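You operate a simulated robot arm through the tools that you are given. There is no shell and no other tool.

You run a simulated robot arm. Do the job below in one go: nothing can be reset, and whatever is moved stays where it is left.

TASK
Call up order 27 on the number keys, set 2 prints and start it.
Fine: type the number, then enter; the up arrow adds prints.

It is judged by the outcome, as a careful person would: the job done as asked, and still so three seconds after it is handed in. It fails if anything else is knocked over, pushed out of place, dropped, spilled or broken.

THE ROBOT
A 7-joint arm with a two-finger parallel gripper, fixed in place. Base frame: the origin is on the floor under the middle of its stand, x ahead of it, y to its left, z up; the work surface is at about z = 740. Lengths are in mm, angles in degrees, forces in N, time in s.
It reaches about 1372 mm from its shoulder. Its first joint turns from -149.0 to 149.0 degrees. Payload 3.43 kg.
Tool frame: the origin (TCP) lies between the finger pads and is the grasp point; the fingertips stand 30 mm ahead of it; z points along the fingers, y is the line along which they close. The gripper opens to 94 mm. The fingers are 28 mm wide and 10 mm thick; the gripper's body (50 by 96 mm) begins 55 mm behind the TCP.
Orientation is told as [roll, pitch, yaw] about the base's x, y, z axes, in that order, counted from this pose: with the fingers straight down and closing along the base's y, the tool's x points along the base's -x, its y along +y and its z along -z.

THE INTERFACE
- The arm moves only by the tool drive_tool. Its argument "motion" is a list of rows, each a list of 6 numbers: the shift along the base's x, y, z in m, then the turn, a rotation vector about the base's x, y, z in degrees. In form: [[dx, dy, dz, ax, ay, az], ...]. A call has 1 to 20 rows; each row shifts and turns the commanded pose from where the row before left it. "gripper" is the finger opening in m, from 0 to 0.094, set as the call begins (left out, the last holds). A row lasts 0.2 s, in which the tool goes at most 50 mm and 8.6 degrees; a call with a longer step from one row to the next is refused whole, and so is a gripper value outside its range. A pose out of reach is approached as far as the arm can. The call stops where the force on the tool passes 90 N (or 10 N more than at its start, if that is more) or the arm is blocked; 0.2 s more then pass. The fingers move at their own pace (about 45 mm/s each) and stop on an object; they squeeze with about 27 N. The grip force told is the motor's: it shows also when the fingers shut on nothing. Time passes only in rows, and 0.2 s behind the last, so rows that do not move let the fingers close. It gives the time, the measured TCP pose, the force on the tool (base axes), the opening and the grip force at its end, in the units of the frame above (readings bear some noise), with the torque about the TCP (base axes, N m) and any sound that the robot's microphone picked up, and new pictures: "views" is both (left out), scene, wrist or none.
- Cameras (640 x 400 px; columns grow to the right, rows downward): "scene" is fixed at [49, 650.1, 1362.1]; the picture's right is [0.13, -0.99, 0.00], its down [-0.62, -0.08, -0.78] and it looks along [0.77, 0.10, -0.63] (base axes); focal length 328 px, centre (320, 200). "wrist" rides on the gripper at [76, 14, -103] in the tool frame; the picture's right is [-0.18, 0.98, 0.00], its down [-0.75, -0.14, -0.64] and it looks along [-0.63, -0.12, 0.77] (tool axes); focal length 243 px, centre (320, 200). There is no depth. A picture from a camera that has moved, and an enlarged one, comes with that camera's place and axes in the base frame and with its lens.
- enlarge(camera, box): a new picture of the part [left, top, right, bottom] of that camera's present view, enlarged. The clock stands still meanwhile.
- close_job(): hands the job in; it is judged then, once.

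Places have to be worked out from the pictures, the camera data and where the tool is seen. Open the gripper and draw the arm clear of the work before you hand the job in, unless the task says otherwise.

The tools are called after "Call:" as a command line: name --pt "numbers of a row" for each row, then --argument value for the rest, lists and objects as JSON in quotes. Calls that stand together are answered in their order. drive_tool: Moves the arm, as the interface text tells. Its arguments: {"type":"object","properties":{"motion":{"type":"array","items":{"type":"array","items":{"type":"number"}}},"gripper":{"type":"number"},"views":{"type":"string","enum":["both","scene","wrist","none"]}},"required":["motion"]} The other tools are called the same way: enlarge (camera, box) takes an enlarged picture of a part of a camera's view; close_job () hands the job in.

At the start:

```text
time: 0.0
ee_pos: [428.0, 666.8, 1132.4]
ee_rot: [0.0, 0.0, 0.0]
ft_force: [-0.5, -0.7, -0.1]
torque: [-0.01, 0.03, 0.01]
opening: 93.9
gripper_force: 0.0
```

scene: 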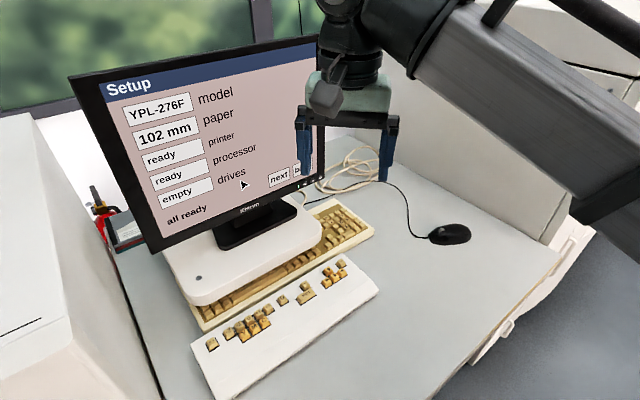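
wrist: 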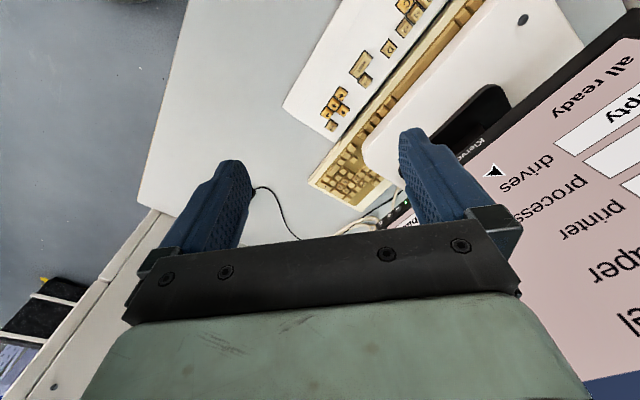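

The pictures show a monitor, an ordinary keyboard, a white special keypad in front of it and a mouse. I'll enlarge the keypad and the screen to read the labels.

Call:
enlarge --camera "scene" --box '[180, 240, 390, 400]'

Call:
enlarge --camera "scene" --box '[70, 40, 340, 250]'

Call:
enlarge --camera "wrist" --box '[270, 0, 490, 150]'

```text
2.50 times, centred on (285, 320) of scene
camera zoom: at [49.0, 650.1, 1362.1], right [0.13, -0.99, 0.0], down [-0.62, -0.08, -0.78], along [0.77, 0.1, -0.63], focal length 821 px, centre (408, -100)
```

zoom: 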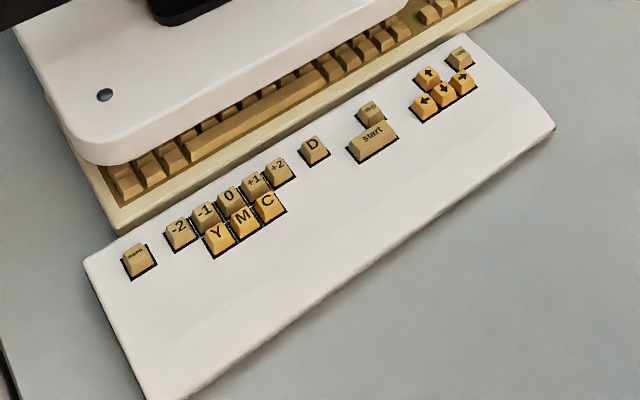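

```text
1.90 times, centred on (205, 145) of scene
camera zoom: at [49.0, 650.1, 1362.1], right [0.13, -0.99, 0.0], down [-0.62, -0.08, -0.78], along [0.77, 0.1, -0.63], focal length 626 px, centre (539, 305)
```

zoom: 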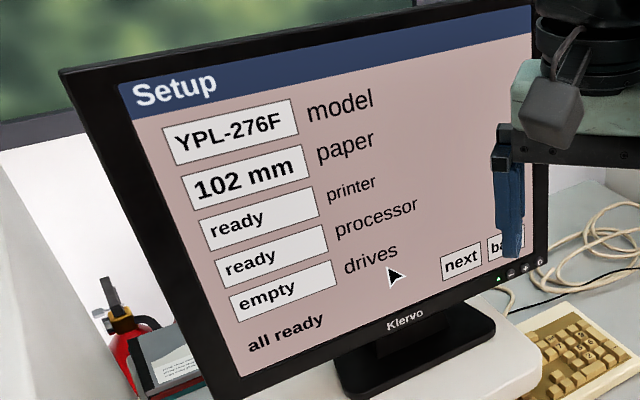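

```text
2.67 times, centred on (380, 75) of wrist
camera zoom: at [351.0, 681.6, 1234.1], right [0.18, 0.98, 0.0], down [0.75, -0.14, 0.64], along [0.63, -0.12, -0.77], focal length 647 px, centre (160, 533)
```

zoom: 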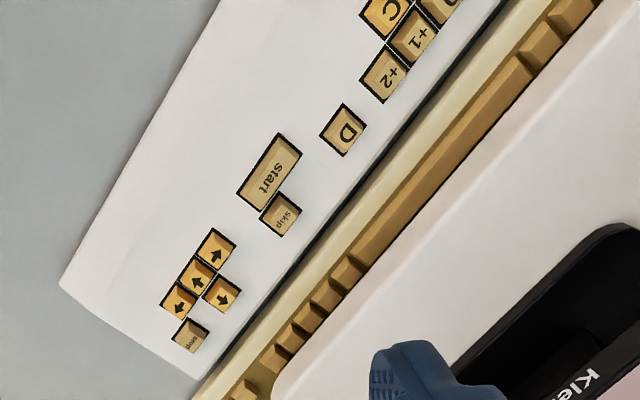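

The special keypad lies at about 45° (its right is roughly base (+0.7,-0.7)), and the ordinary keyboard behind it has a number pad at its right end. I'll enlarge that pad, the rest of the special keypad and the fingers.

Call:
enlarge --camera "wrist" --box '[290, 120, 410, 220]'

Call:
enlarge --camera "scene" --box '[260, 160, 400, 250]'

Call:
enlarge --camera "scene" --box '[400, 200, 500, 265]'

```text
4.00 times, centred on (350, 170) of wrist
camera zoom: at [351.0, 681.6, 1234.1], right [0.18, 0.98, 0.0], down [0.75, -0.14, 0.64], along [0.63, -0.12, -0.77], focal length 970 px, centre (200, 320)
```

zoom: 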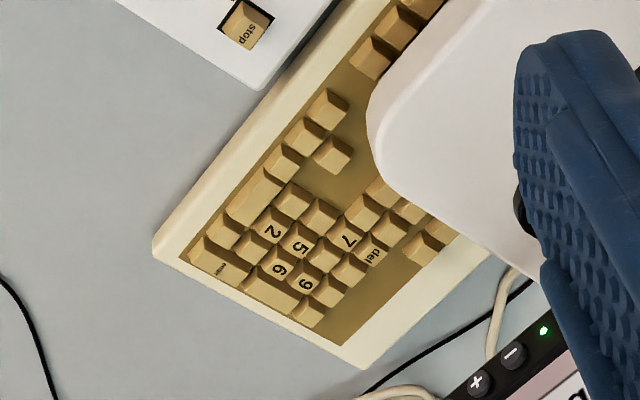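

```text
4.44 times, centred on (330, 205) of scene
camera zoom: at [49.0, 650.1, 1362.1], right [0.13, -0.99, 0.0], down [-0.62, -0.08, -0.78], along [0.77, 0.1, -0.63], focal length 1460 px, centre (276, 178)
```

zoom: 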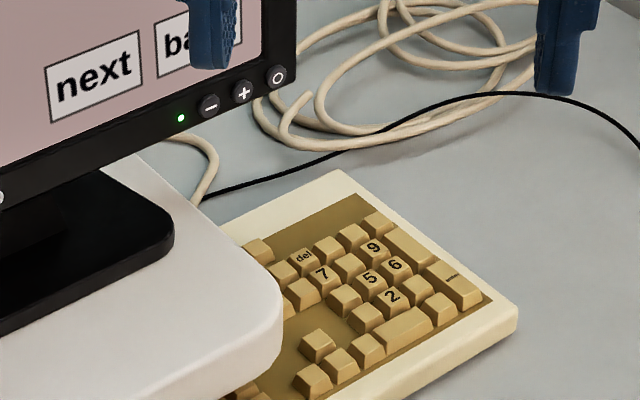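

```text
6.15 times, centred on (450, 232) of scene
camera zoom: at [49.0, 650.1, 1362.1], right [0.13, -0.99, 0.0], down [-0.62, -0.08, -0.78], along [0.77, 0.1, -0.63], focal length 2022 px, centre (-480, 0)
```

zoom: 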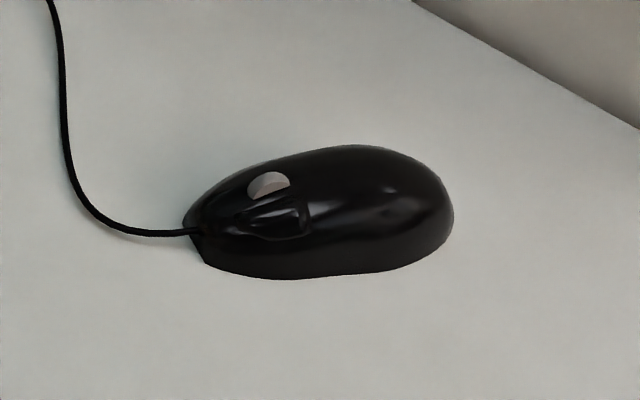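

Triangulating the two views puts key 2 near (670, 662, 771), key 7 near (685, 705, 772), enter near (688, 627, 771), and the monitor's lower right corner near (705, 732, 890). I'll go to a viewing pose over the number pad with the tool yawed 45° to line up with the keyboard.

Call:
drive_tool --pt "0.02 -0.012 -0.02 0 0 7.5" --pt "0.02 -0.012 -0.02 0 0 7.5" --pt "0.02 -0.012 -0.02 0 0 7.5" --pt "0.02 -0.012 -0.02 0 0 7.5" --pt "0.02 -0.012 -0.02 0 0 7.5" --pt "0.02 -0.012 -0.02 0 0 7.5" --pt "0 0 0 0 0 0" --views "both"

```text
time: 1.6
ee_pos: [546.8, 596.6, 1010.9]
ee_rot: [0.0, -0.1, 45.1]
ft_force: [0.4, 0.7, 0.8]
torque: [-0.01, 0.02, -0.01]
opening: 94.0
gripper_force: 0.0
camera wrist: at [482.5, 551.7, 1113.5], right [-0.57, 0.82, 0.0], down [0.63, 0.43, 0.64], along [0.53, 0.36, -0.77], focal length 243 px, centre (320, 200)
```

scene: 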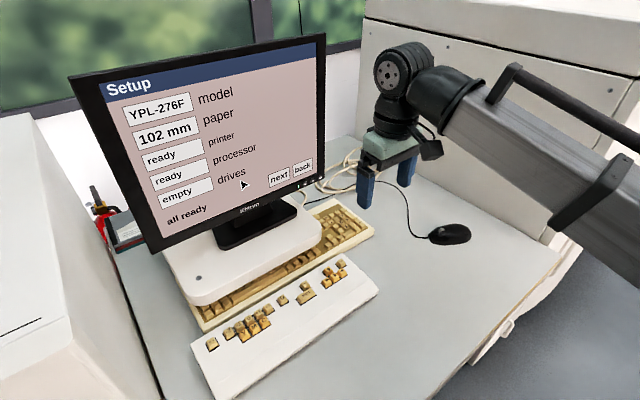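
wrist: 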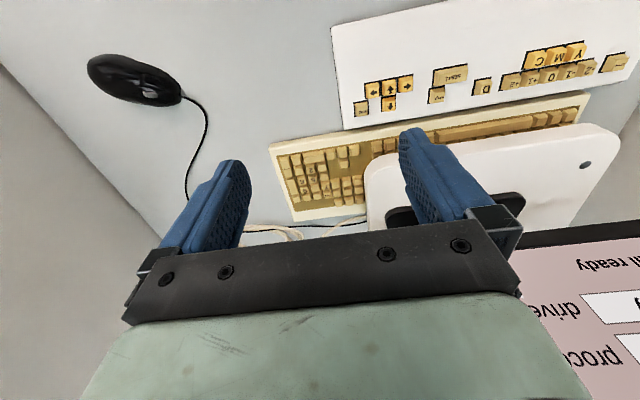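

Now the number pad is visible between the fingers. I'll enlarge it and the special keypad to measure the keys.

Call:
enlarge --camera "wrist" --box '[260, 125, 380, 225]'

Call:
enlarge --camera "wrist" --box '[340, 50, 480, 140]'

Call:
enlarge --camera "wrist" --box '[480, 20, 640, 130]'

Call:
enlarge --camera "scene" --box '[260, 150, 400, 250]'

```text
4.00 times, centred on (320, 175) of wrist
camera zoom: at [482.5, 551.7, 1113.5], right [-0.57, 0.82, 0.0], down [0.63, 0.43, 0.64], along [0.53, 0.36, -0.77], focal length 970 px, centre (320, 300)
```

zoom: 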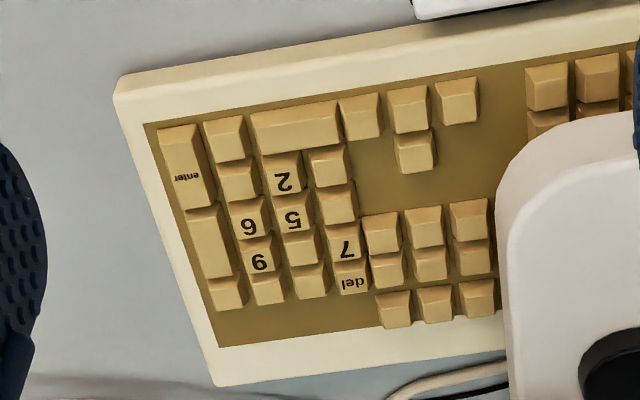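

```text
4.44 times, centred on (410, 95) of wrist
camera zoom: at [482.5, 551.7, 1113.5], right [-0.57, 0.82, 0.0], down [0.63, 0.43, 0.64], along [0.53, 0.36, -0.77], focal length 1078 px, centre (-80, 667)
```

zoom: 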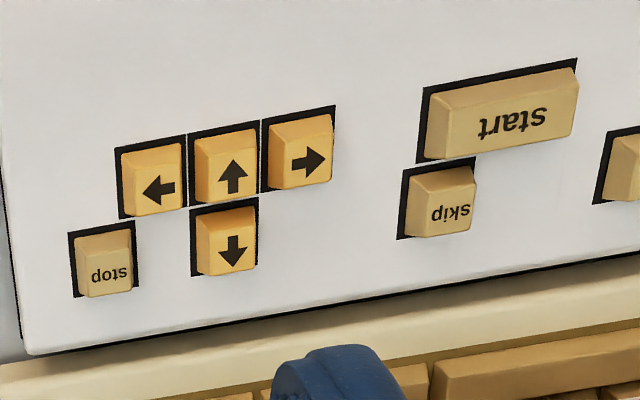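

```text
3.64 times, centred on (560, 75) of wrist
camera zoom: at [482.5, 551.7, 1113.5], right [-0.57, 0.82, 0.0], down [0.63, 0.43, 0.64], along [0.53, 0.36, -0.77], focal length 882 px, centre (-553, 654)
```

zoom: 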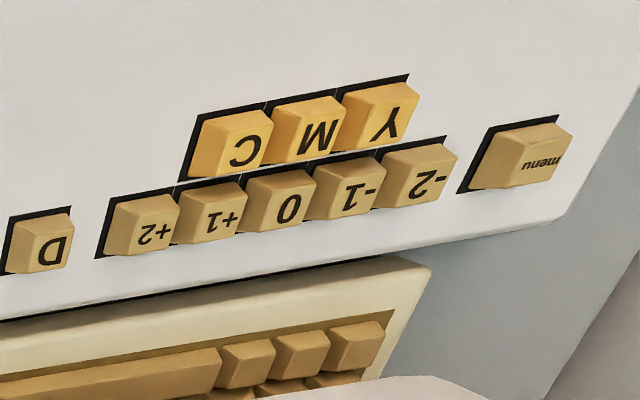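

```text
4.00 times, centred on (330, 200) of scene
camera zoom: at [49.0, 650.1, 1362.1], right [0.13, -0.99, 0.0], down [-0.62, -0.08, -0.78], along [0.77, 0.1, -0.63], focal length 1314 px, centre (280, 200)
```

zoom: 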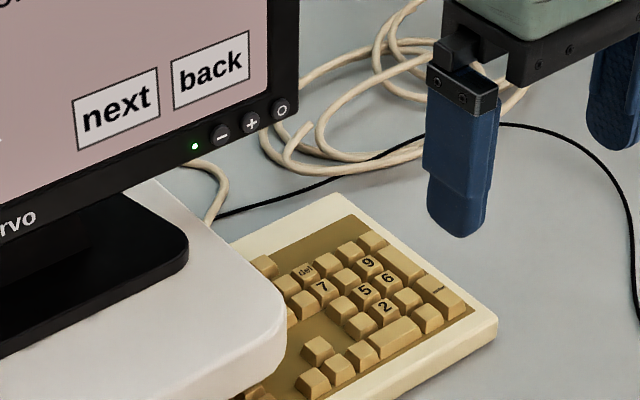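

The arrow cluster has the up arrow as the single far key, and the number pad's labels 2, 7 and enter are readable; refined positions are 2 ≈ (671, 662, 772), 7 ≈ (686, 704, 772), enter ≈ (690, 628, 772). I'll close the fingers while staying put, to see the tip shape.

Call:
drive_tool --pt "0 0 0 0 0 0" --pt "0 0 0 0 0 0" --pt "0 0 0 0 0 0" --pt "0 0 0 0 0 0" --pt "0 0 0 0 0 0" --pt "0 0 0 0 0 0" --gripper 0.0 --views "both"

Call:
enlarge --camera "wrist" --box '[240, 110, 400, 260]'

Call:
enlarge --camera "scene" --box '[340, 130, 440, 220]'

```text
time: 3.0
ee_pos: [546.9, 596.1, 1011.5]
ee_rot: [-0.1, 0.0, 45.1]
ft_force: [-0.3, -0.2, -0.4]
torque: [0.0, 0.02, 0.0]
opening: 0.2
gripper_force: 26.2
camera wrist: at [482.1, 552.0, 1113.8], right [-0.57, 0.82, 0.0], down [0.63, 0.43, 0.64], along [0.53, 0.36, -0.77], focal length 243 px, centre (320, 200)
```

scene: 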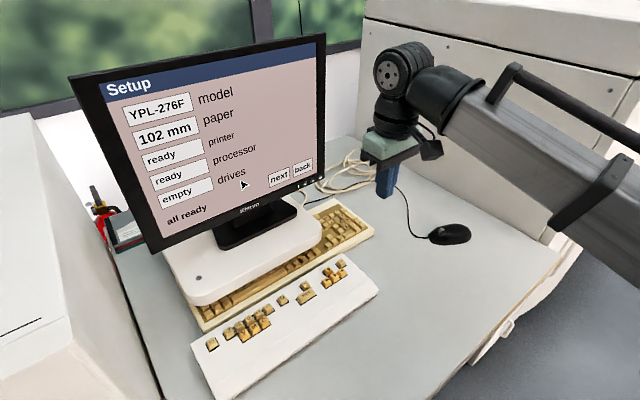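
wrist: 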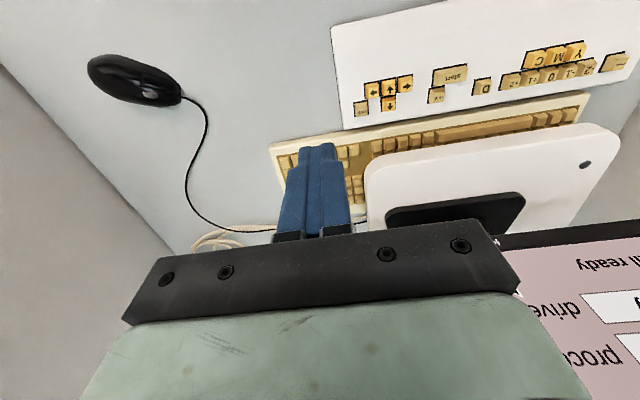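

```text
2.67 times, centred on (320, 185) of wrist
camera zoom: at [482.1, 552.0, 1113.8], right [-0.57, 0.82, 0.0], down [0.63, 0.43, 0.64], along [0.53, 0.36, -0.77], focal length 647 px, centre (320, 240)
```

zoom: 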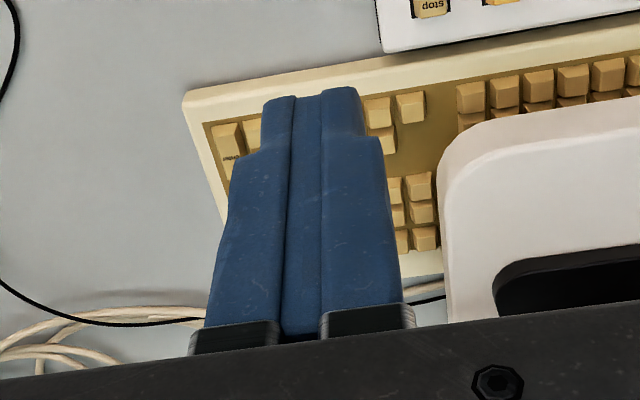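

```text
4.44 times, centred on (390, 175) of scene
camera zoom: at [49.0, 650.1, 1362.1], right [0.13, -0.99, 0.0], down [-0.62, -0.08, -0.78], along [0.77, 0.1, -0.63], focal length 1460 px, centre (9, 311)
```

zoom: 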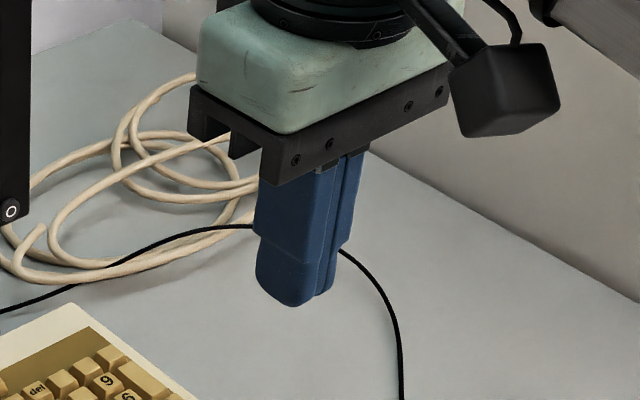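

The closed tips form a rounded block about 22 × 28 mm, so I'll lean the gripper (30° toward the user side, 25° to the right) so that only one corner touches a key. I'll move to a hover above key 2 in that orientation.

Call:
drive_tool --pt "0.0157 0.0071 -0.0177 5.303 -5.303 0" --pt "0.0157 0.0071 -0.0177 5.303 -5.303 0" --pt "0.0157 0.0071 -0.0177 5.303 -5.303 0" --pt "0.0157 0.0071 -0.0177 5.303 -5.303 0" --pt "0.0157 0.0071 -0.0177 4.419 4.419 0" --pt "0.0157 0.0071 -0.0177 4.419 4.419 0" --pt "0.0157 0.0071 -0.0177 4.419 4.419 0" --pt "0.0157 0.0071 -0.0177 4.419 4.419 0" --pt "0 0 0 0 0 0" --pt "0 0 0 0 0 0" --gripper 0.0 --views "both"

Call:
enlarge --camera "wrist" --box '[220, 80, 420, 220]'

Call:
enlarge --camera "scene" --box '[290, 130, 430, 230]'

```text
time: 5.2
ee_pos: [676.1, 652.5, 869.8]
ee_rot: [28.2, -26.9, 31.3]
ft_force: [0.1, -0.3, -0.6]
torque: [0.02, 0.03, -0.04]
opening: 0.2
gripper_force: 27.1
camera wrist: at [597.5, 564.7, 921.4], right [-0.49, 0.71, 0.5], down [0.6, -0.13, 0.79], along [0.63, 0.69, -0.37], focal length 243 px, centre (320, 200)
```

scene: 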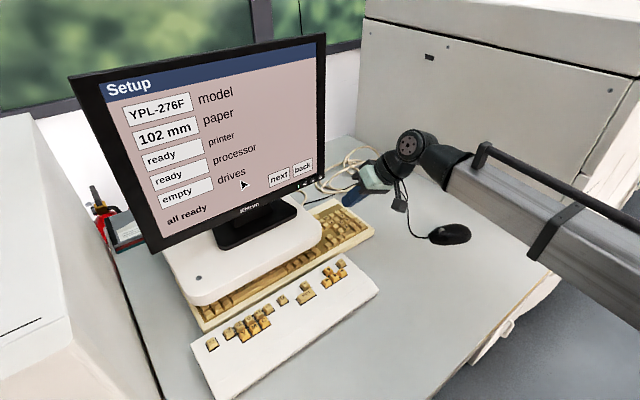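
wrist: 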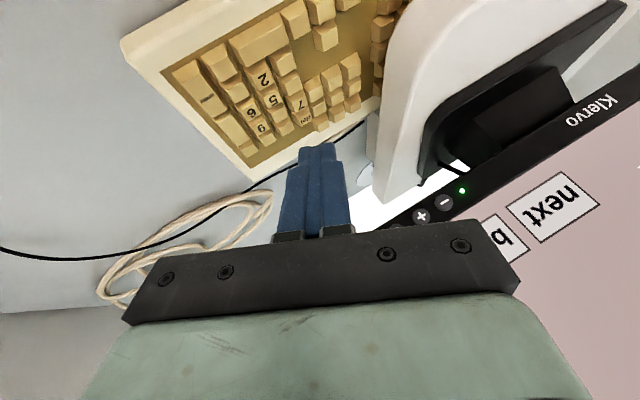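

```text
2.86 times, centred on (320, 150) of wrist
camera zoom: at [597.5, 564.7, 921.4], right [-0.49, 0.71, 0.5], down [0.6, -0.13, 0.79], along [0.63, 0.69, -0.37], focal length 693 px, centre (320, 343)
```

zoom: 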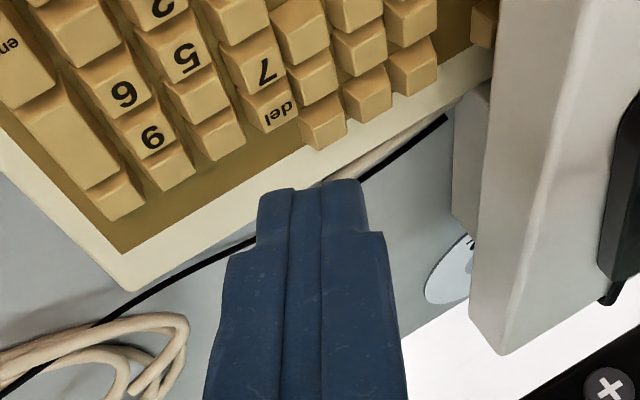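

```text
4.00 times, centred on (360, 180) of scene
camera zoom: at [49.0, 650.1, 1362.1], right [0.13, -0.99, 0.0], down [-0.62, -0.08, -0.78], along [0.77, 0.1, -0.63], focal length 1314 px, centre (160, 280)
```

zoom: 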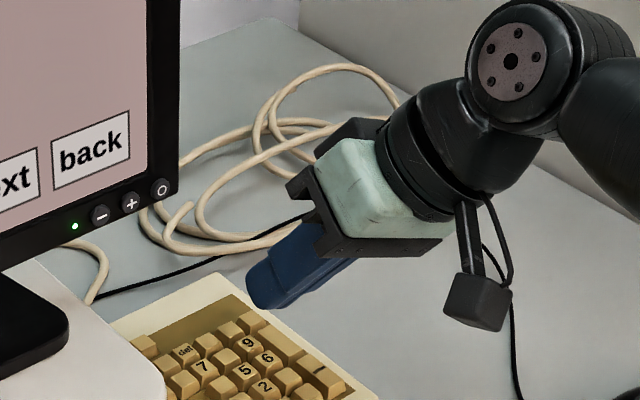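

The lean works: only the lower right corner of the tips points down, and it should now be at about (675, 659, 837). I'll shift 4 mm in -x and descend 52 mm to just above key 2 to check the alignment.

Call:
drive_tool --pt "-0.001 0 -0.013 0 0 0" --pt "-0.001 0 -0.013 0 0 0" --pt "-0.001 0 -0.013 0 0 0" --pt "-0.0007 0.0004 -0.013 0 0 0" --pt "0 0 0 0 0 0" --pt "0 0 0 0 0 0" --views "both"

Call:
enlarge --camera "wrist" --box '[240, 80, 400, 190]'

Call:
enlarge --camera "scene" --box '[300, 160, 400, 240]'

```text
time: 6.6
ee_pos: [671.1, 652.2, 816.6]
ee_rot: [28.4, -27.0, 31.2]
ft_force: [0.3, -0.4, -0.2]
torque: [0.01, -0.03, 0.0]
opening: 0.2
gripper_force: 27.1
camera wrist: at [593.2, 564.3, 868.9], right [-0.49, 0.71, 0.5], down [0.6, -0.13, 0.79], along [0.63, 0.69, -0.37], focal length 243 px, centre (320, 200)
```

scene: 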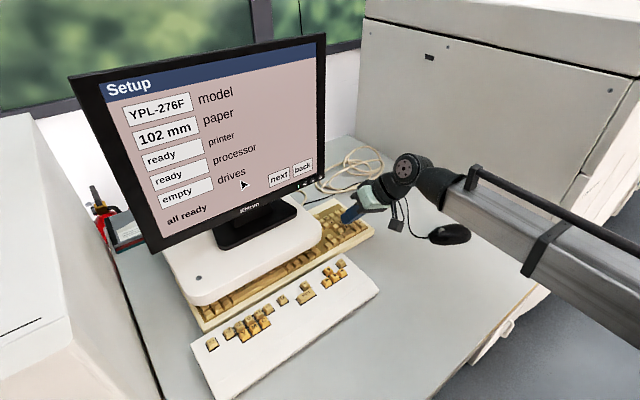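
wrist: 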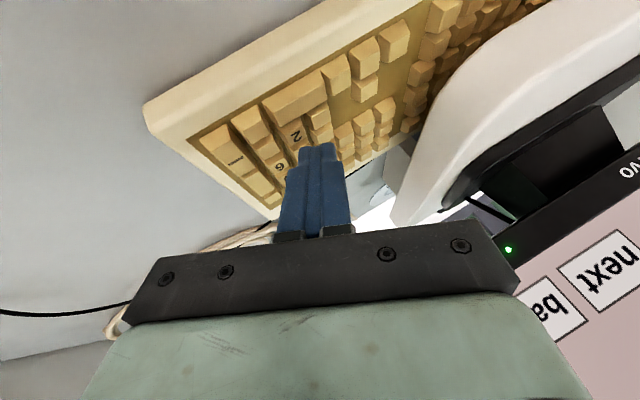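

```text
3.64 times, centred on (320, 135) of wrist
camera zoom: at [593.2, 564.3, 868.9], right [-0.49, 0.71, 0.5], down [0.6, -0.13, 0.79], along [0.63, 0.69, -0.37], focal length 882 px, centre (320, 436)
```

zoom: 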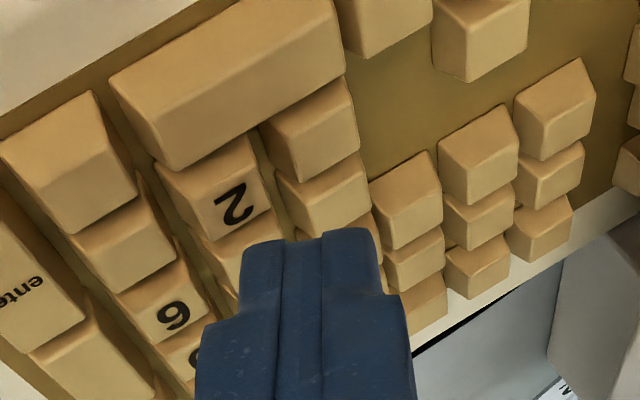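

```text
5.00 times, centred on (350, 200) of scene
camera zoom: at [49.0, 650.1, 1362.1], right [0.13, -0.99, 0.0], down [-0.62, -0.08, -0.78], along [0.77, 0.1, -0.63], focal length 1643 px, centre (170, 200)
```

zoom: 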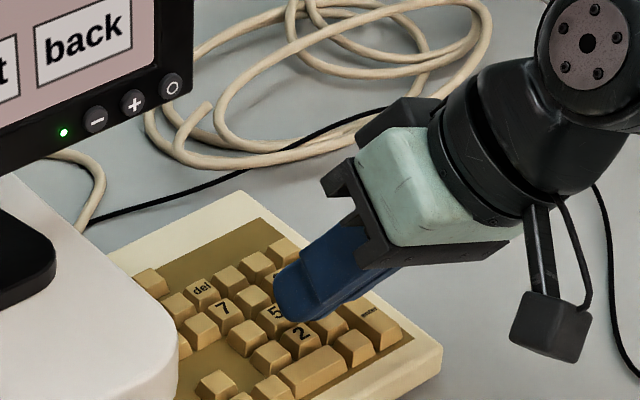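

The tip corner is over the near right part of key 2 with about 12 mm of air below. I'll nudge it 2 mm forward and come down carefully, checking the force.

Call:
drive_tool --pt "0.0012 0.0012 -0.003 0 0 0" --pt "0 0 -0.003 0 0 0" --pt "0 0 -0.003 0 0 0" --pt "0 0 -0.002 0 0 0" --pt "0 0 0 0 0 0" --views "both"

Call:
enlarge --camera "wrist" --box '[240, 80, 400, 190]'

Call:
enlarge --camera "scene" --box '[300, 160, 400, 240]'

```text
time: 7.8
ee_pos: [671.5, 654.2, 807.5]
ee_rot: [28.4, -26.9, 31.3]
ft_force: [-0.2, 1.1, 1.2]
torque: [0.01, 0.03, -0.03]
opening: 0.0
gripper_force: 27.3
camera wrist: at [593.7, 565.2, 858.6], right [-0.49, 0.71, 0.5], down [0.6, -0.13, 0.79], along [0.63, 0.69, -0.37], focal length 243 px, centre (320, 200)
```

scene: 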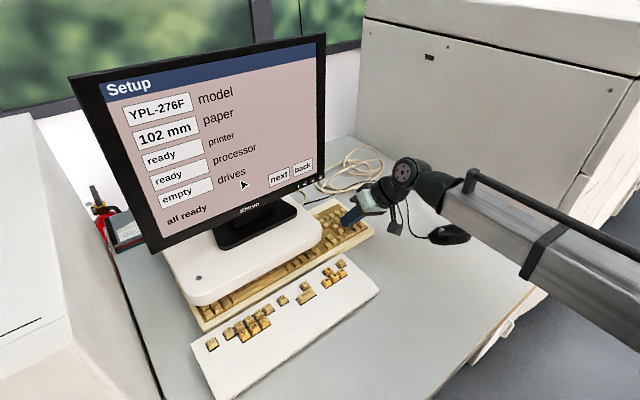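
wrist: 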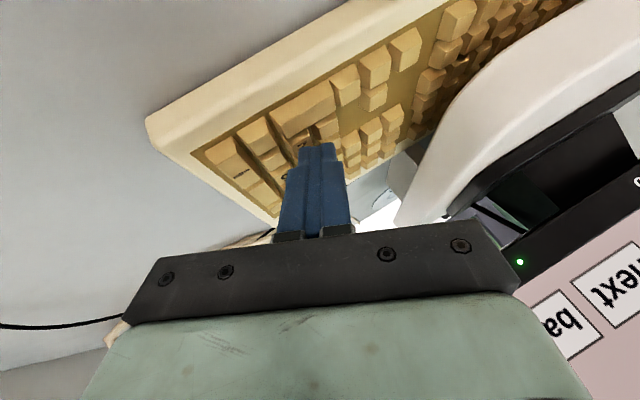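

```text
3.64 times, centred on (320, 135) of wrist
camera zoom: at [593.7, 565.2, 858.6], right [-0.49, 0.71, 0.5], down [0.6, -0.13, 0.79], along [0.63, 0.69, -0.37], focal length 882 px, centre (320, 436)
```

zoom: 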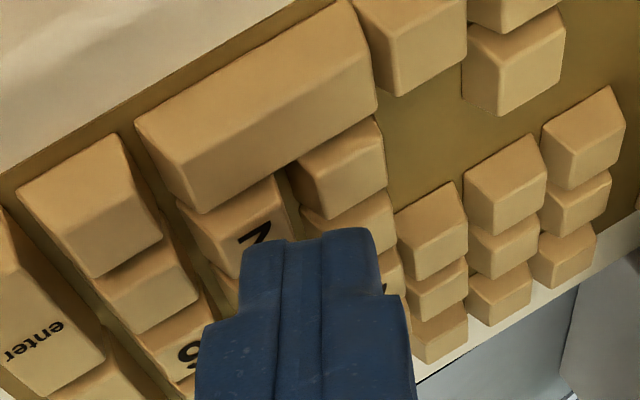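

```text
5.00 times, centred on (350, 200) of scene
camera zoom: at [49.0, 650.1, 1362.1], right [0.13, -0.99, 0.0], down [-0.62, -0.08, -0.78], along [0.77, 0.1, -0.63], focal length 1643 px, centre (170, 200)
```

zoom: 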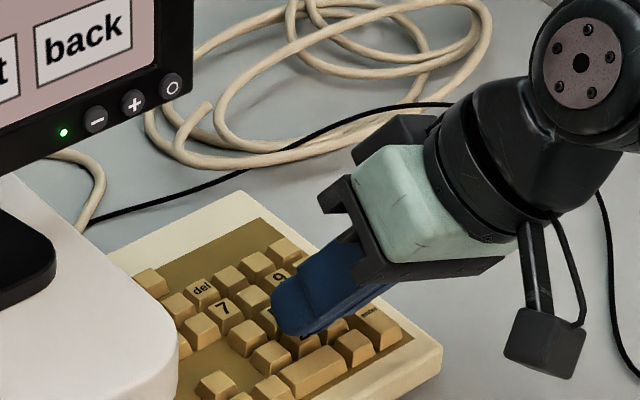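

The tip is right at key 2's label with only about 1 N so far. I'll press down in 1 mm steps.

Call:
drive_tool --pt "0 0 -0.001 0 0 0" --pt "0 0 -0.001 0 0 0" --pt "0 0 -0.001 0 0 0" --pt "0 0 0 0 0 0" --views "both"

Call:
enlarge --camera "wrist" --box '[240, 80, 400, 190]'

```text
time: 8.8
ee_pos: [671.1, 652.8, 803.4]
ee_rot: [28.4, -27.0, 31.4]
ft_force: [0.6, -1.0, 1.2]
torque: [-0.04, -0.01, 0.0]
opening: 0.0
gripper_force: 27.2
heard: click
camera wrist: at [593.6, 565.5, 855.6], right [-0.49, 0.71, 0.5], down [0.6, -0.13, 0.79], along [0.63, 0.69, -0.37], focal length 243 px, centre (320, 200)
```

scene: 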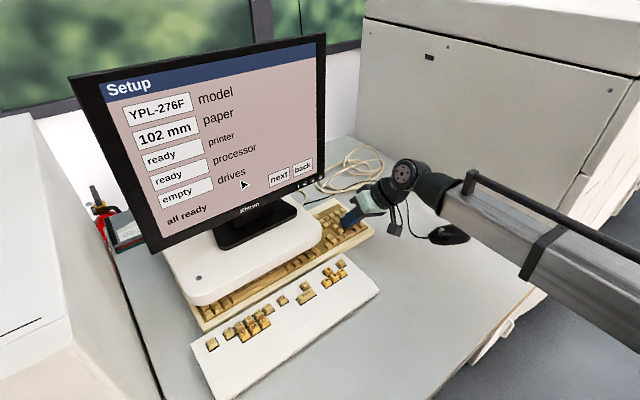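
wrist: 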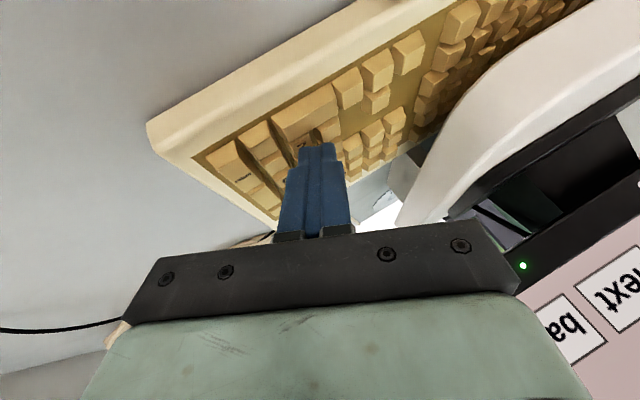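

```text
3.64 times, centred on (320, 135) of wrist
camera zoom: at [593.6, 565.5, 855.6], right [-0.49, 0.71, 0.5], down [0.6, -0.13, 0.79], along [0.63, 0.69, -0.37], focal length 882 px, centre (320, 436)
```

zoom: 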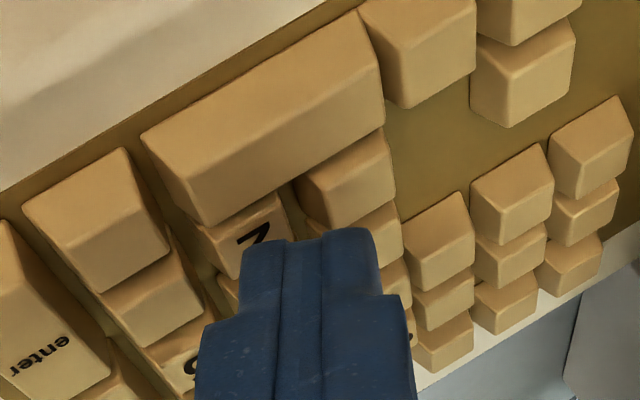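

A click was heard and key 2 went down. I'll lift off and check whether the screen reacted.

Call:
drive_tool --pt "0 0 0.01 0 0 0" --pt "0 0 0.015 0 0 0" --pt "0 0 0.015 0 0 0" --pt "0 0 0 0 0 0" --views "both"

Call:
enlarge --camera "scene" --box '[70, 30, 340, 250]'

```text
time: 9.8
ee_pos: [670.4, 653.6, 845.2]
ee_rot: [28.3, -26.9, 31.4]
ft_force: [0.0, -0.4, 0.0]
torque: [0.04, -0.02, 0.02]
opening: 0.2
gripper_force: 26.7
camera wrist: at [593.3, 565.0, 896.0], right [-0.49, 0.71, 0.5], down [0.6, -0.13, 0.79], along [0.63, 0.69, -0.37], focal length 243 px, centre (320, 200)
```

scene: 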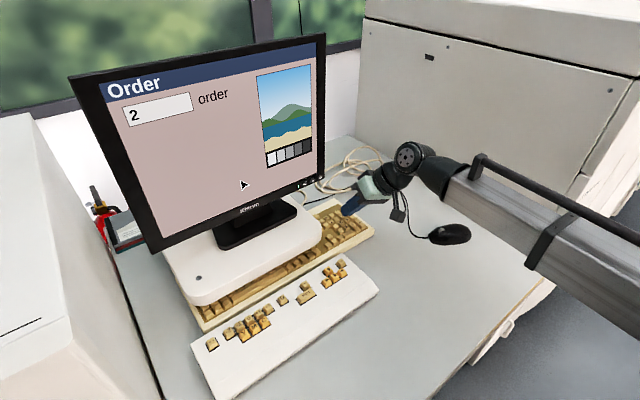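
wrist: 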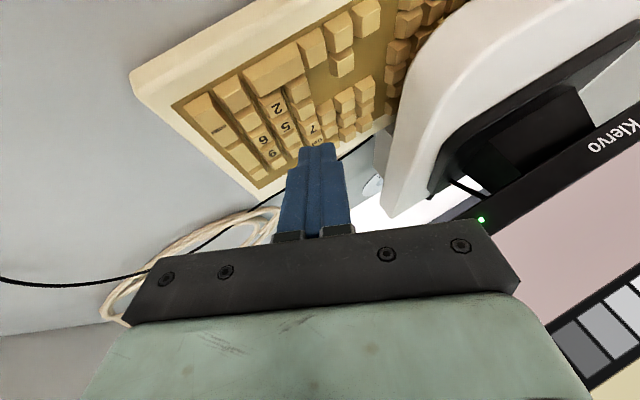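

```text
1.82 times, centred on (205, 140) of scene
camera zoom: at [49.0, 650.1, 1362.1], right [0.13, -0.99, 0.0], down [-0.62, -0.08, -0.78], along [0.77, 0.1, -0.63], focal length 597 px, centre (529, 309)
```

zoom: 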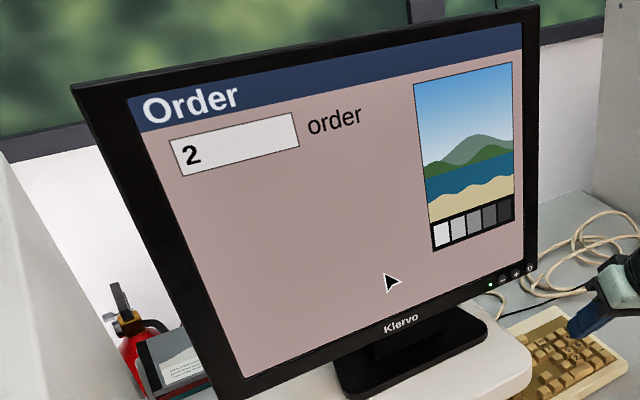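

The screen switched to "Order" with 2 entered, so the keys alone work. Next I'll move across to key 7 (two rows up, one column left: about +14, +40.5 mm), staying at hover height.

Call:
drive_tool --pt "0.0034 0.0101 0 0 0 0" --pt "0.0034 0.0101 0 0 0 0" --pt "0.0034 0.0101 0 0 0 0" --pt "0.0034 0.0101 -0.005 0 0 0" --pt "0 0 -0.01 0 0 0" --pt "0 0 -0.01 0 0 0" --pt "0 0 0 0 0 0" --pt "0 0 0 0 0 0" --views "both"

Call:
enlarge --camera "wrist" --box '[240, 80, 400, 190]'

Call:
enlarge --camera "scene" --box '[300, 160, 400, 240]'

```text
time: 11.6
ee_pos: [684.9, 693.0, 820.1]
ee_rot: [28.3, -26.9, 31.3]
ft_force: [0.2, 0.2, 0.5]
torque: [0.0, -0.02, -0.02]
opening: 0.0
gripper_force: 26.9
camera wrist: at [606.6, 605.1, 871.2], right [-0.49, 0.71, 0.5], down [0.6, -0.13, 0.79], along [0.63, 0.69, -0.37], focal length 243 px, centre (320, 200)
```

scene: 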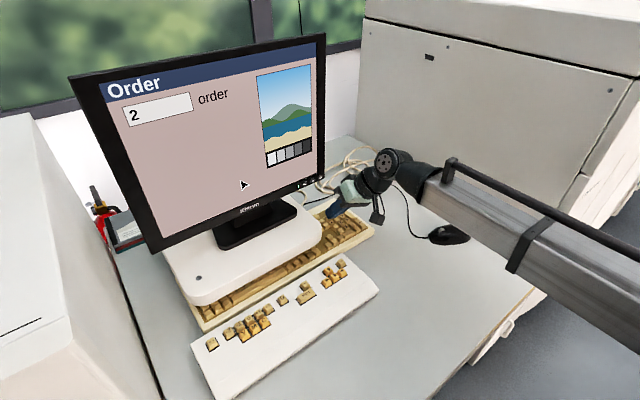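
wrist: 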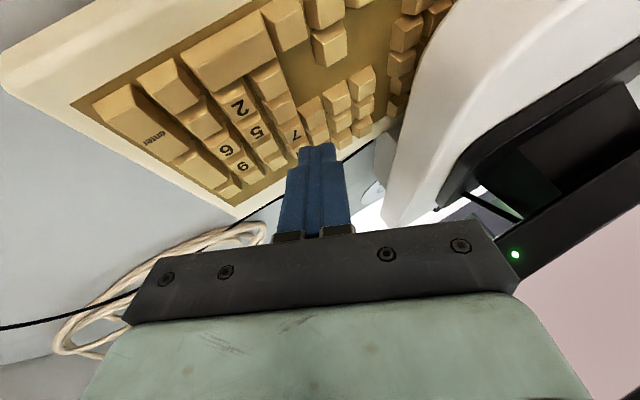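

```text
3.64 times, centred on (320, 135) of wrist
camera zoom: at [606.6, 605.1, 871.2], right [-0.49, 0.71, 0.5], down [0.6, -0.13, 0.79], along [0.63, 0.69, -0.37], focal length 882 px, centre (320, 436)
```

zoom: 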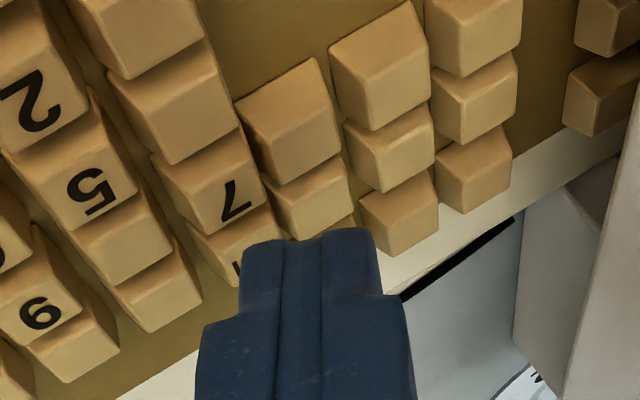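

```text
5.00 times, centred on (350, 200) of scene
camera zoom: at [49.0, 650.1, 1362.1], right [0.13, -0.99, 0.0], down [-0.62, -0.08, -0.78], along [0.77, 0.1, -0.63], focal length 1643 px, centre (170, 200)
```

zoom: 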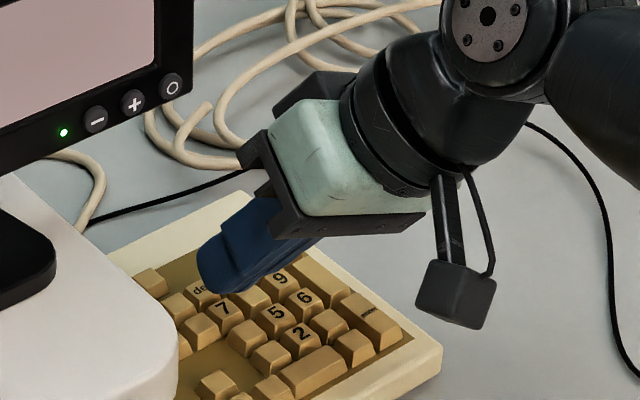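

Key 7 sits slightly further forward-left of the tip than key 2 did, so I'll shift +2 mm in y and come down 11 mm to near contact.

Call:
drive_tool --pt "0 0.002 -0.003 0 0 0" --pt "0 0 -0.003 0 0 0" --pt "0 0 -0.003 0 0 0" --pt "0 0 -0.002 0 0 0" --pt "0 0 0 0 0 0" --views "both"

Call:
enlarge --camera "wrist" --box '[240, 80, 400, 190]'

Call:
enlarge --camera "scene" --box '[300, 160, 400, 240]'

```text
time: 12.8
ee_pos: [684.9, 693.6, 807.4]
ee_rot: [28.3, -27.0, 31.3]
ft_force: [-0.1, -0.4, 0.0]
torque: [-0.02, 0.0, -0.01]
opening: 0.0
gripper_force: 27.1
camera wrist: at [606.8, 606.9, 859.6], right [-0.49, 0.71, 0.5], down [0.6, -0.13, 0.79], along [0.63, 0.69, -0.37], focal length 243 px, centre (320, 200)
```

scene: 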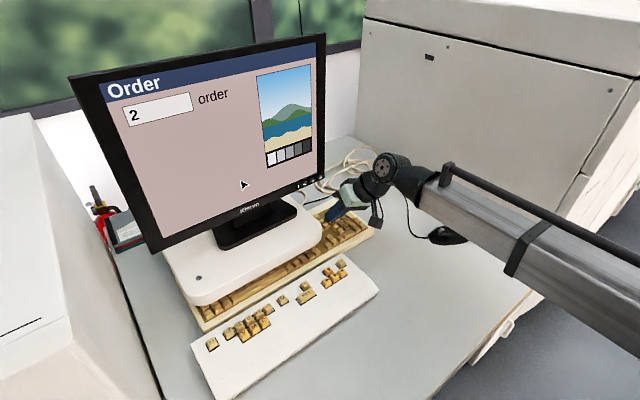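
wrist: 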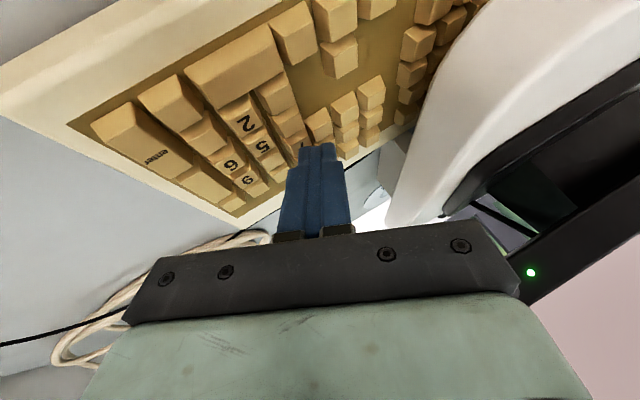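

```text
3.64 times, centred on (320, 135) of wrist
camera zoom: at [606.8, 606.9, 859.6], right [-0.49, 0.71, 0.5], down [0.6, -0.13, 0.79], along [0.63, 0.69, -0.37], focal length 882 px, centre (320, 436)
```

zoom: 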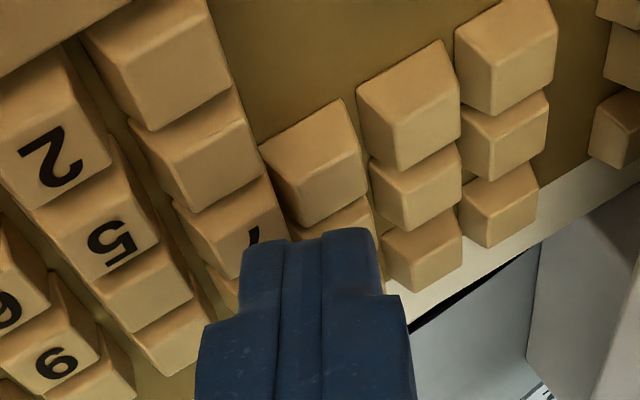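

```text
5.00 times, centred on (350, 200) of scene
camera zoom: at [49.0, 650.1, 1362.1], right [0.13, -0.99, 0.0], down [-0.62, -0.08, -0.78], along [0.77, 0.1, -0.63], focal length 1643 px, centre (170, 200)
```

zoom: 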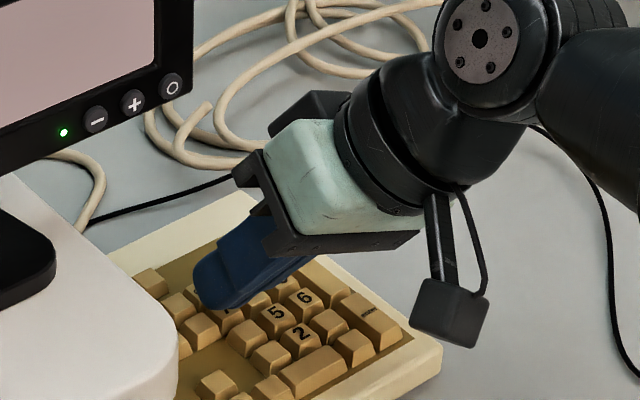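

The tip corner sits over key 7 with no contact force yet. I'll press in 1 mm steps.

Call:
drive_tool --pt "0 0 -0.001 0 0 0" --pt "0 0 -0.001 0 0 0" --pt "0 0 -0.001 0 0 0" --pt "0 0 0 0 0 0" --views "both"

Call:
enlarge --camera "wrist" --box '[240, 80, 400, 190]'

```text
time: 13.8
ee_pos: [684.7, 695.8, 804.8]
ee_rot: [28.2, -27.0, 31.4]
ft_force: [0.9, -1.0, 0.4]
torque: [0.0, 0.02, 0.02]
opening: 0.0
gripper_force: 27.3
heard: click
camera wrist: at [607.2, 607.4, 856.8], right [-0.49, 0.71, 0.5], down [0.6, -0.13, 0.79], along [0.63, 0.69, -0.37], focal length 243 px, centre (320, 200)
```

scene: 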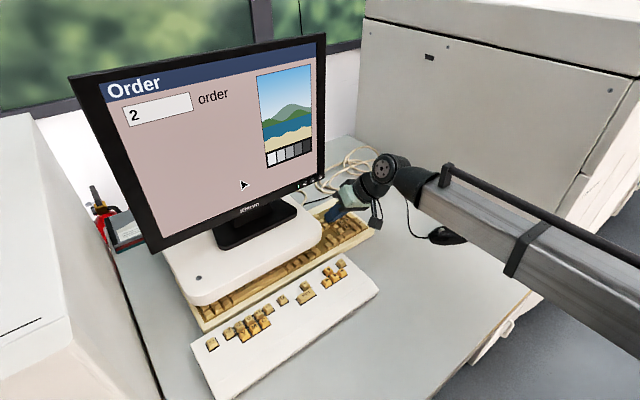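
wrist: 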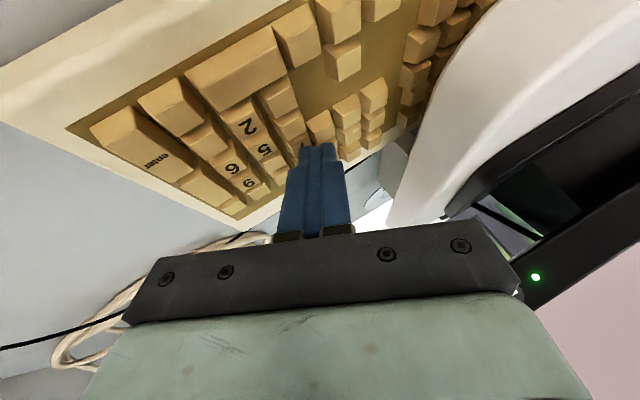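

```text
3.64 times, centred on (320, 135) of wrist
camera zoom: at [607.2, 607.4, 856.8], right [-0.49, 0.71, 0.5], down [0.6, -0.13, 0.79], along [0.63, 0.69, -0.37], focal length 882 px, centre (320, 436)
```

zoom: 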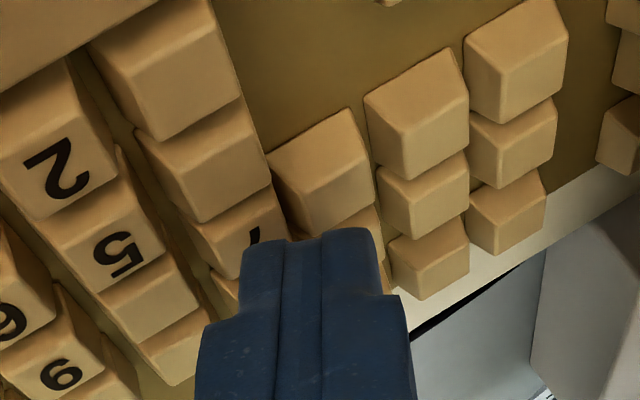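

Another click was heard. I'll lift and check that the order field reads 27.

Call:
drive_tool --pt "0 0 0.01 0 0 0" --pt "0 0 0.015 0 0 0" --pt "0 0 0.01 0 0 0" --pt "0 0 0 0 0 0" --views "both"

Call:
enlarge --camera "scene" --box '[70, 30, 340, 250]'

```text
time: 14.8
ee_pos: [684.6, 695.3, 840.6]
ee_rot: [28.4, -27.1, 31.3]
ft_force: [-0.7, -0.6, -0.3]
torque: [-0.01, 0.0, -0.01]
opening: 0.0
gripper_force: 26.8
camera wrist: at [607.6, 607.4, 892.0], right [-0.49, 0.71, 0.5], down [0.6, -0.13, 0.79], along [0.63, 0.69, -0.37], focal length 243 px, centre (320, 200)
```

scene: 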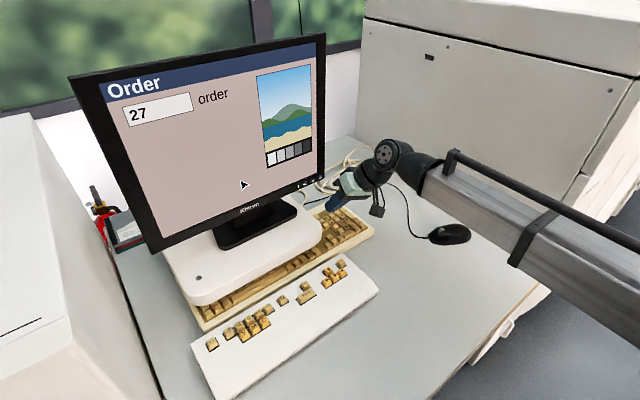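
wrist: 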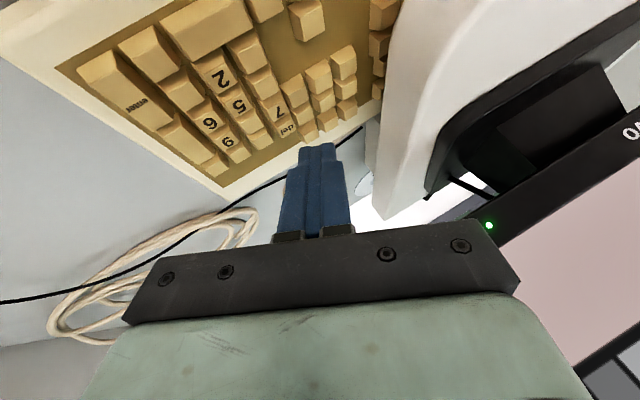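

```text
1.82 times, centred on (205, 140) of scene
camera zoom: at [49.0, 650.1, 1362.1], right [0.13, -0.99, 0.0], down [-0.62, -0.08, -0.78], along [0.77, 0.1, -0.63], focal length 597 px, centre (529, 309)
```

zoom: 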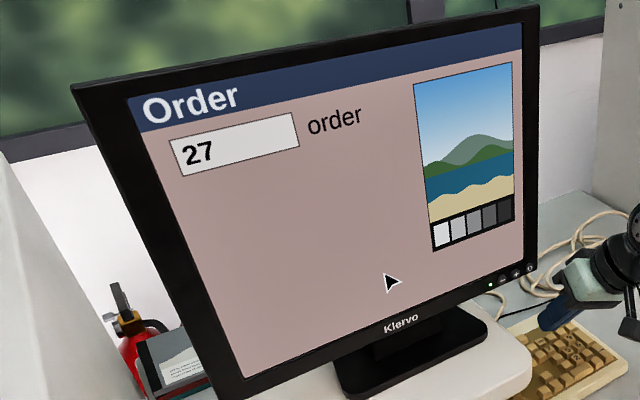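

The field reads 27. Now I'll move to the tall enter key (about +7, -76 mm from here) and come down partway to check alignment.

Call:
drive_tool --pt "0.001 -0.0126 0 0 0 0" --pt "0.001 -0.0126 0 0 0 0" --pt "0.001 -0.0126 0 0 0 0" --pt "0.001 -0.0126 0 0 0 0" --pt "0.0013 -0.0127 0 0 0 0" --pt "0.0013 -0.0126 0 0 0 0" --pt "0 0 -0.01 0 0 0" --pt "0 0 -0.01 0 0 0" --pt "0 0 0 0 0 0" --pt "0 0 0 0 0 0" --views "both"

Call:
enlarge --camera "wrist" --box '[240, 80, 400, 190]'

Call:
enlarge --camera "scene" --box '[300, 160, 400, 240]'

```text
time: 17.0
ee_pos: [692.7, 620.5, 818.7]
ee_rot: [28.4, -27.0, 31.4]
ft_force: [0.4, -0.2, 0.5]
torque: [-0.02, 0.03, 0.02]
opening: 0.0
gripper_force: 26.9
camera wrist: at [615.0, 531.6, 871.4], right [-0.49, 0.71, 0.5], down [0.6, -0.13, 0.79], along [0.63, 0.69, -0.37], focal length 243 px, centre (320, 200)
```

scene: 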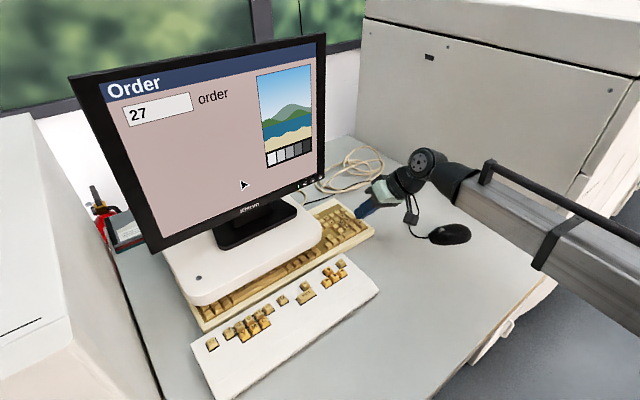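
wrist: 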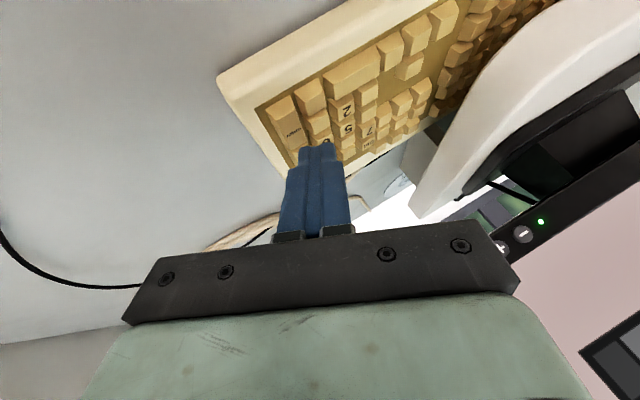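

```text
3.64 times, centred on (320, 135) of wrist
camera zoom: at [615.0, 531.6, 871.4], right [-0.49, 0.71, 0.5], down [0.6, -0.13, 0.79], along [0.63, 0.69, -0.37], focal length 882 px, centre (320, 436)
```

zoom: 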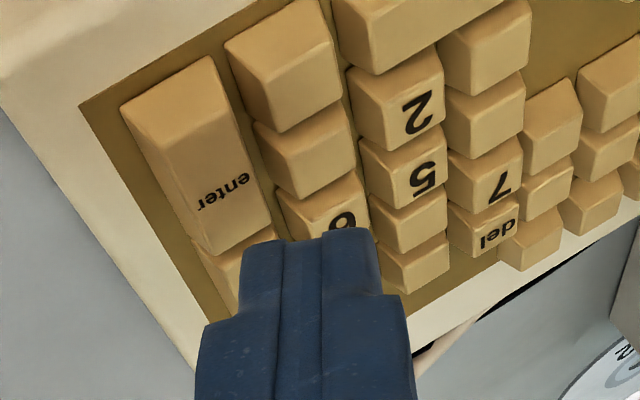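

```text
5.00 times, centred on (350, 200) of scene
camera zoom: at [49.0, 650.1, 1362.1], right [0.13, -0.99, 0.0], down [-0.62, -0.08, -0.78], along [0.77, 0.1, -0.63], focal length 1643 px, centre (170, 200)
```

zoom: 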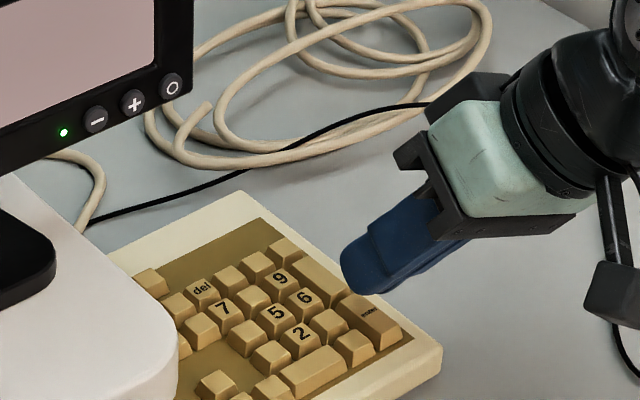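

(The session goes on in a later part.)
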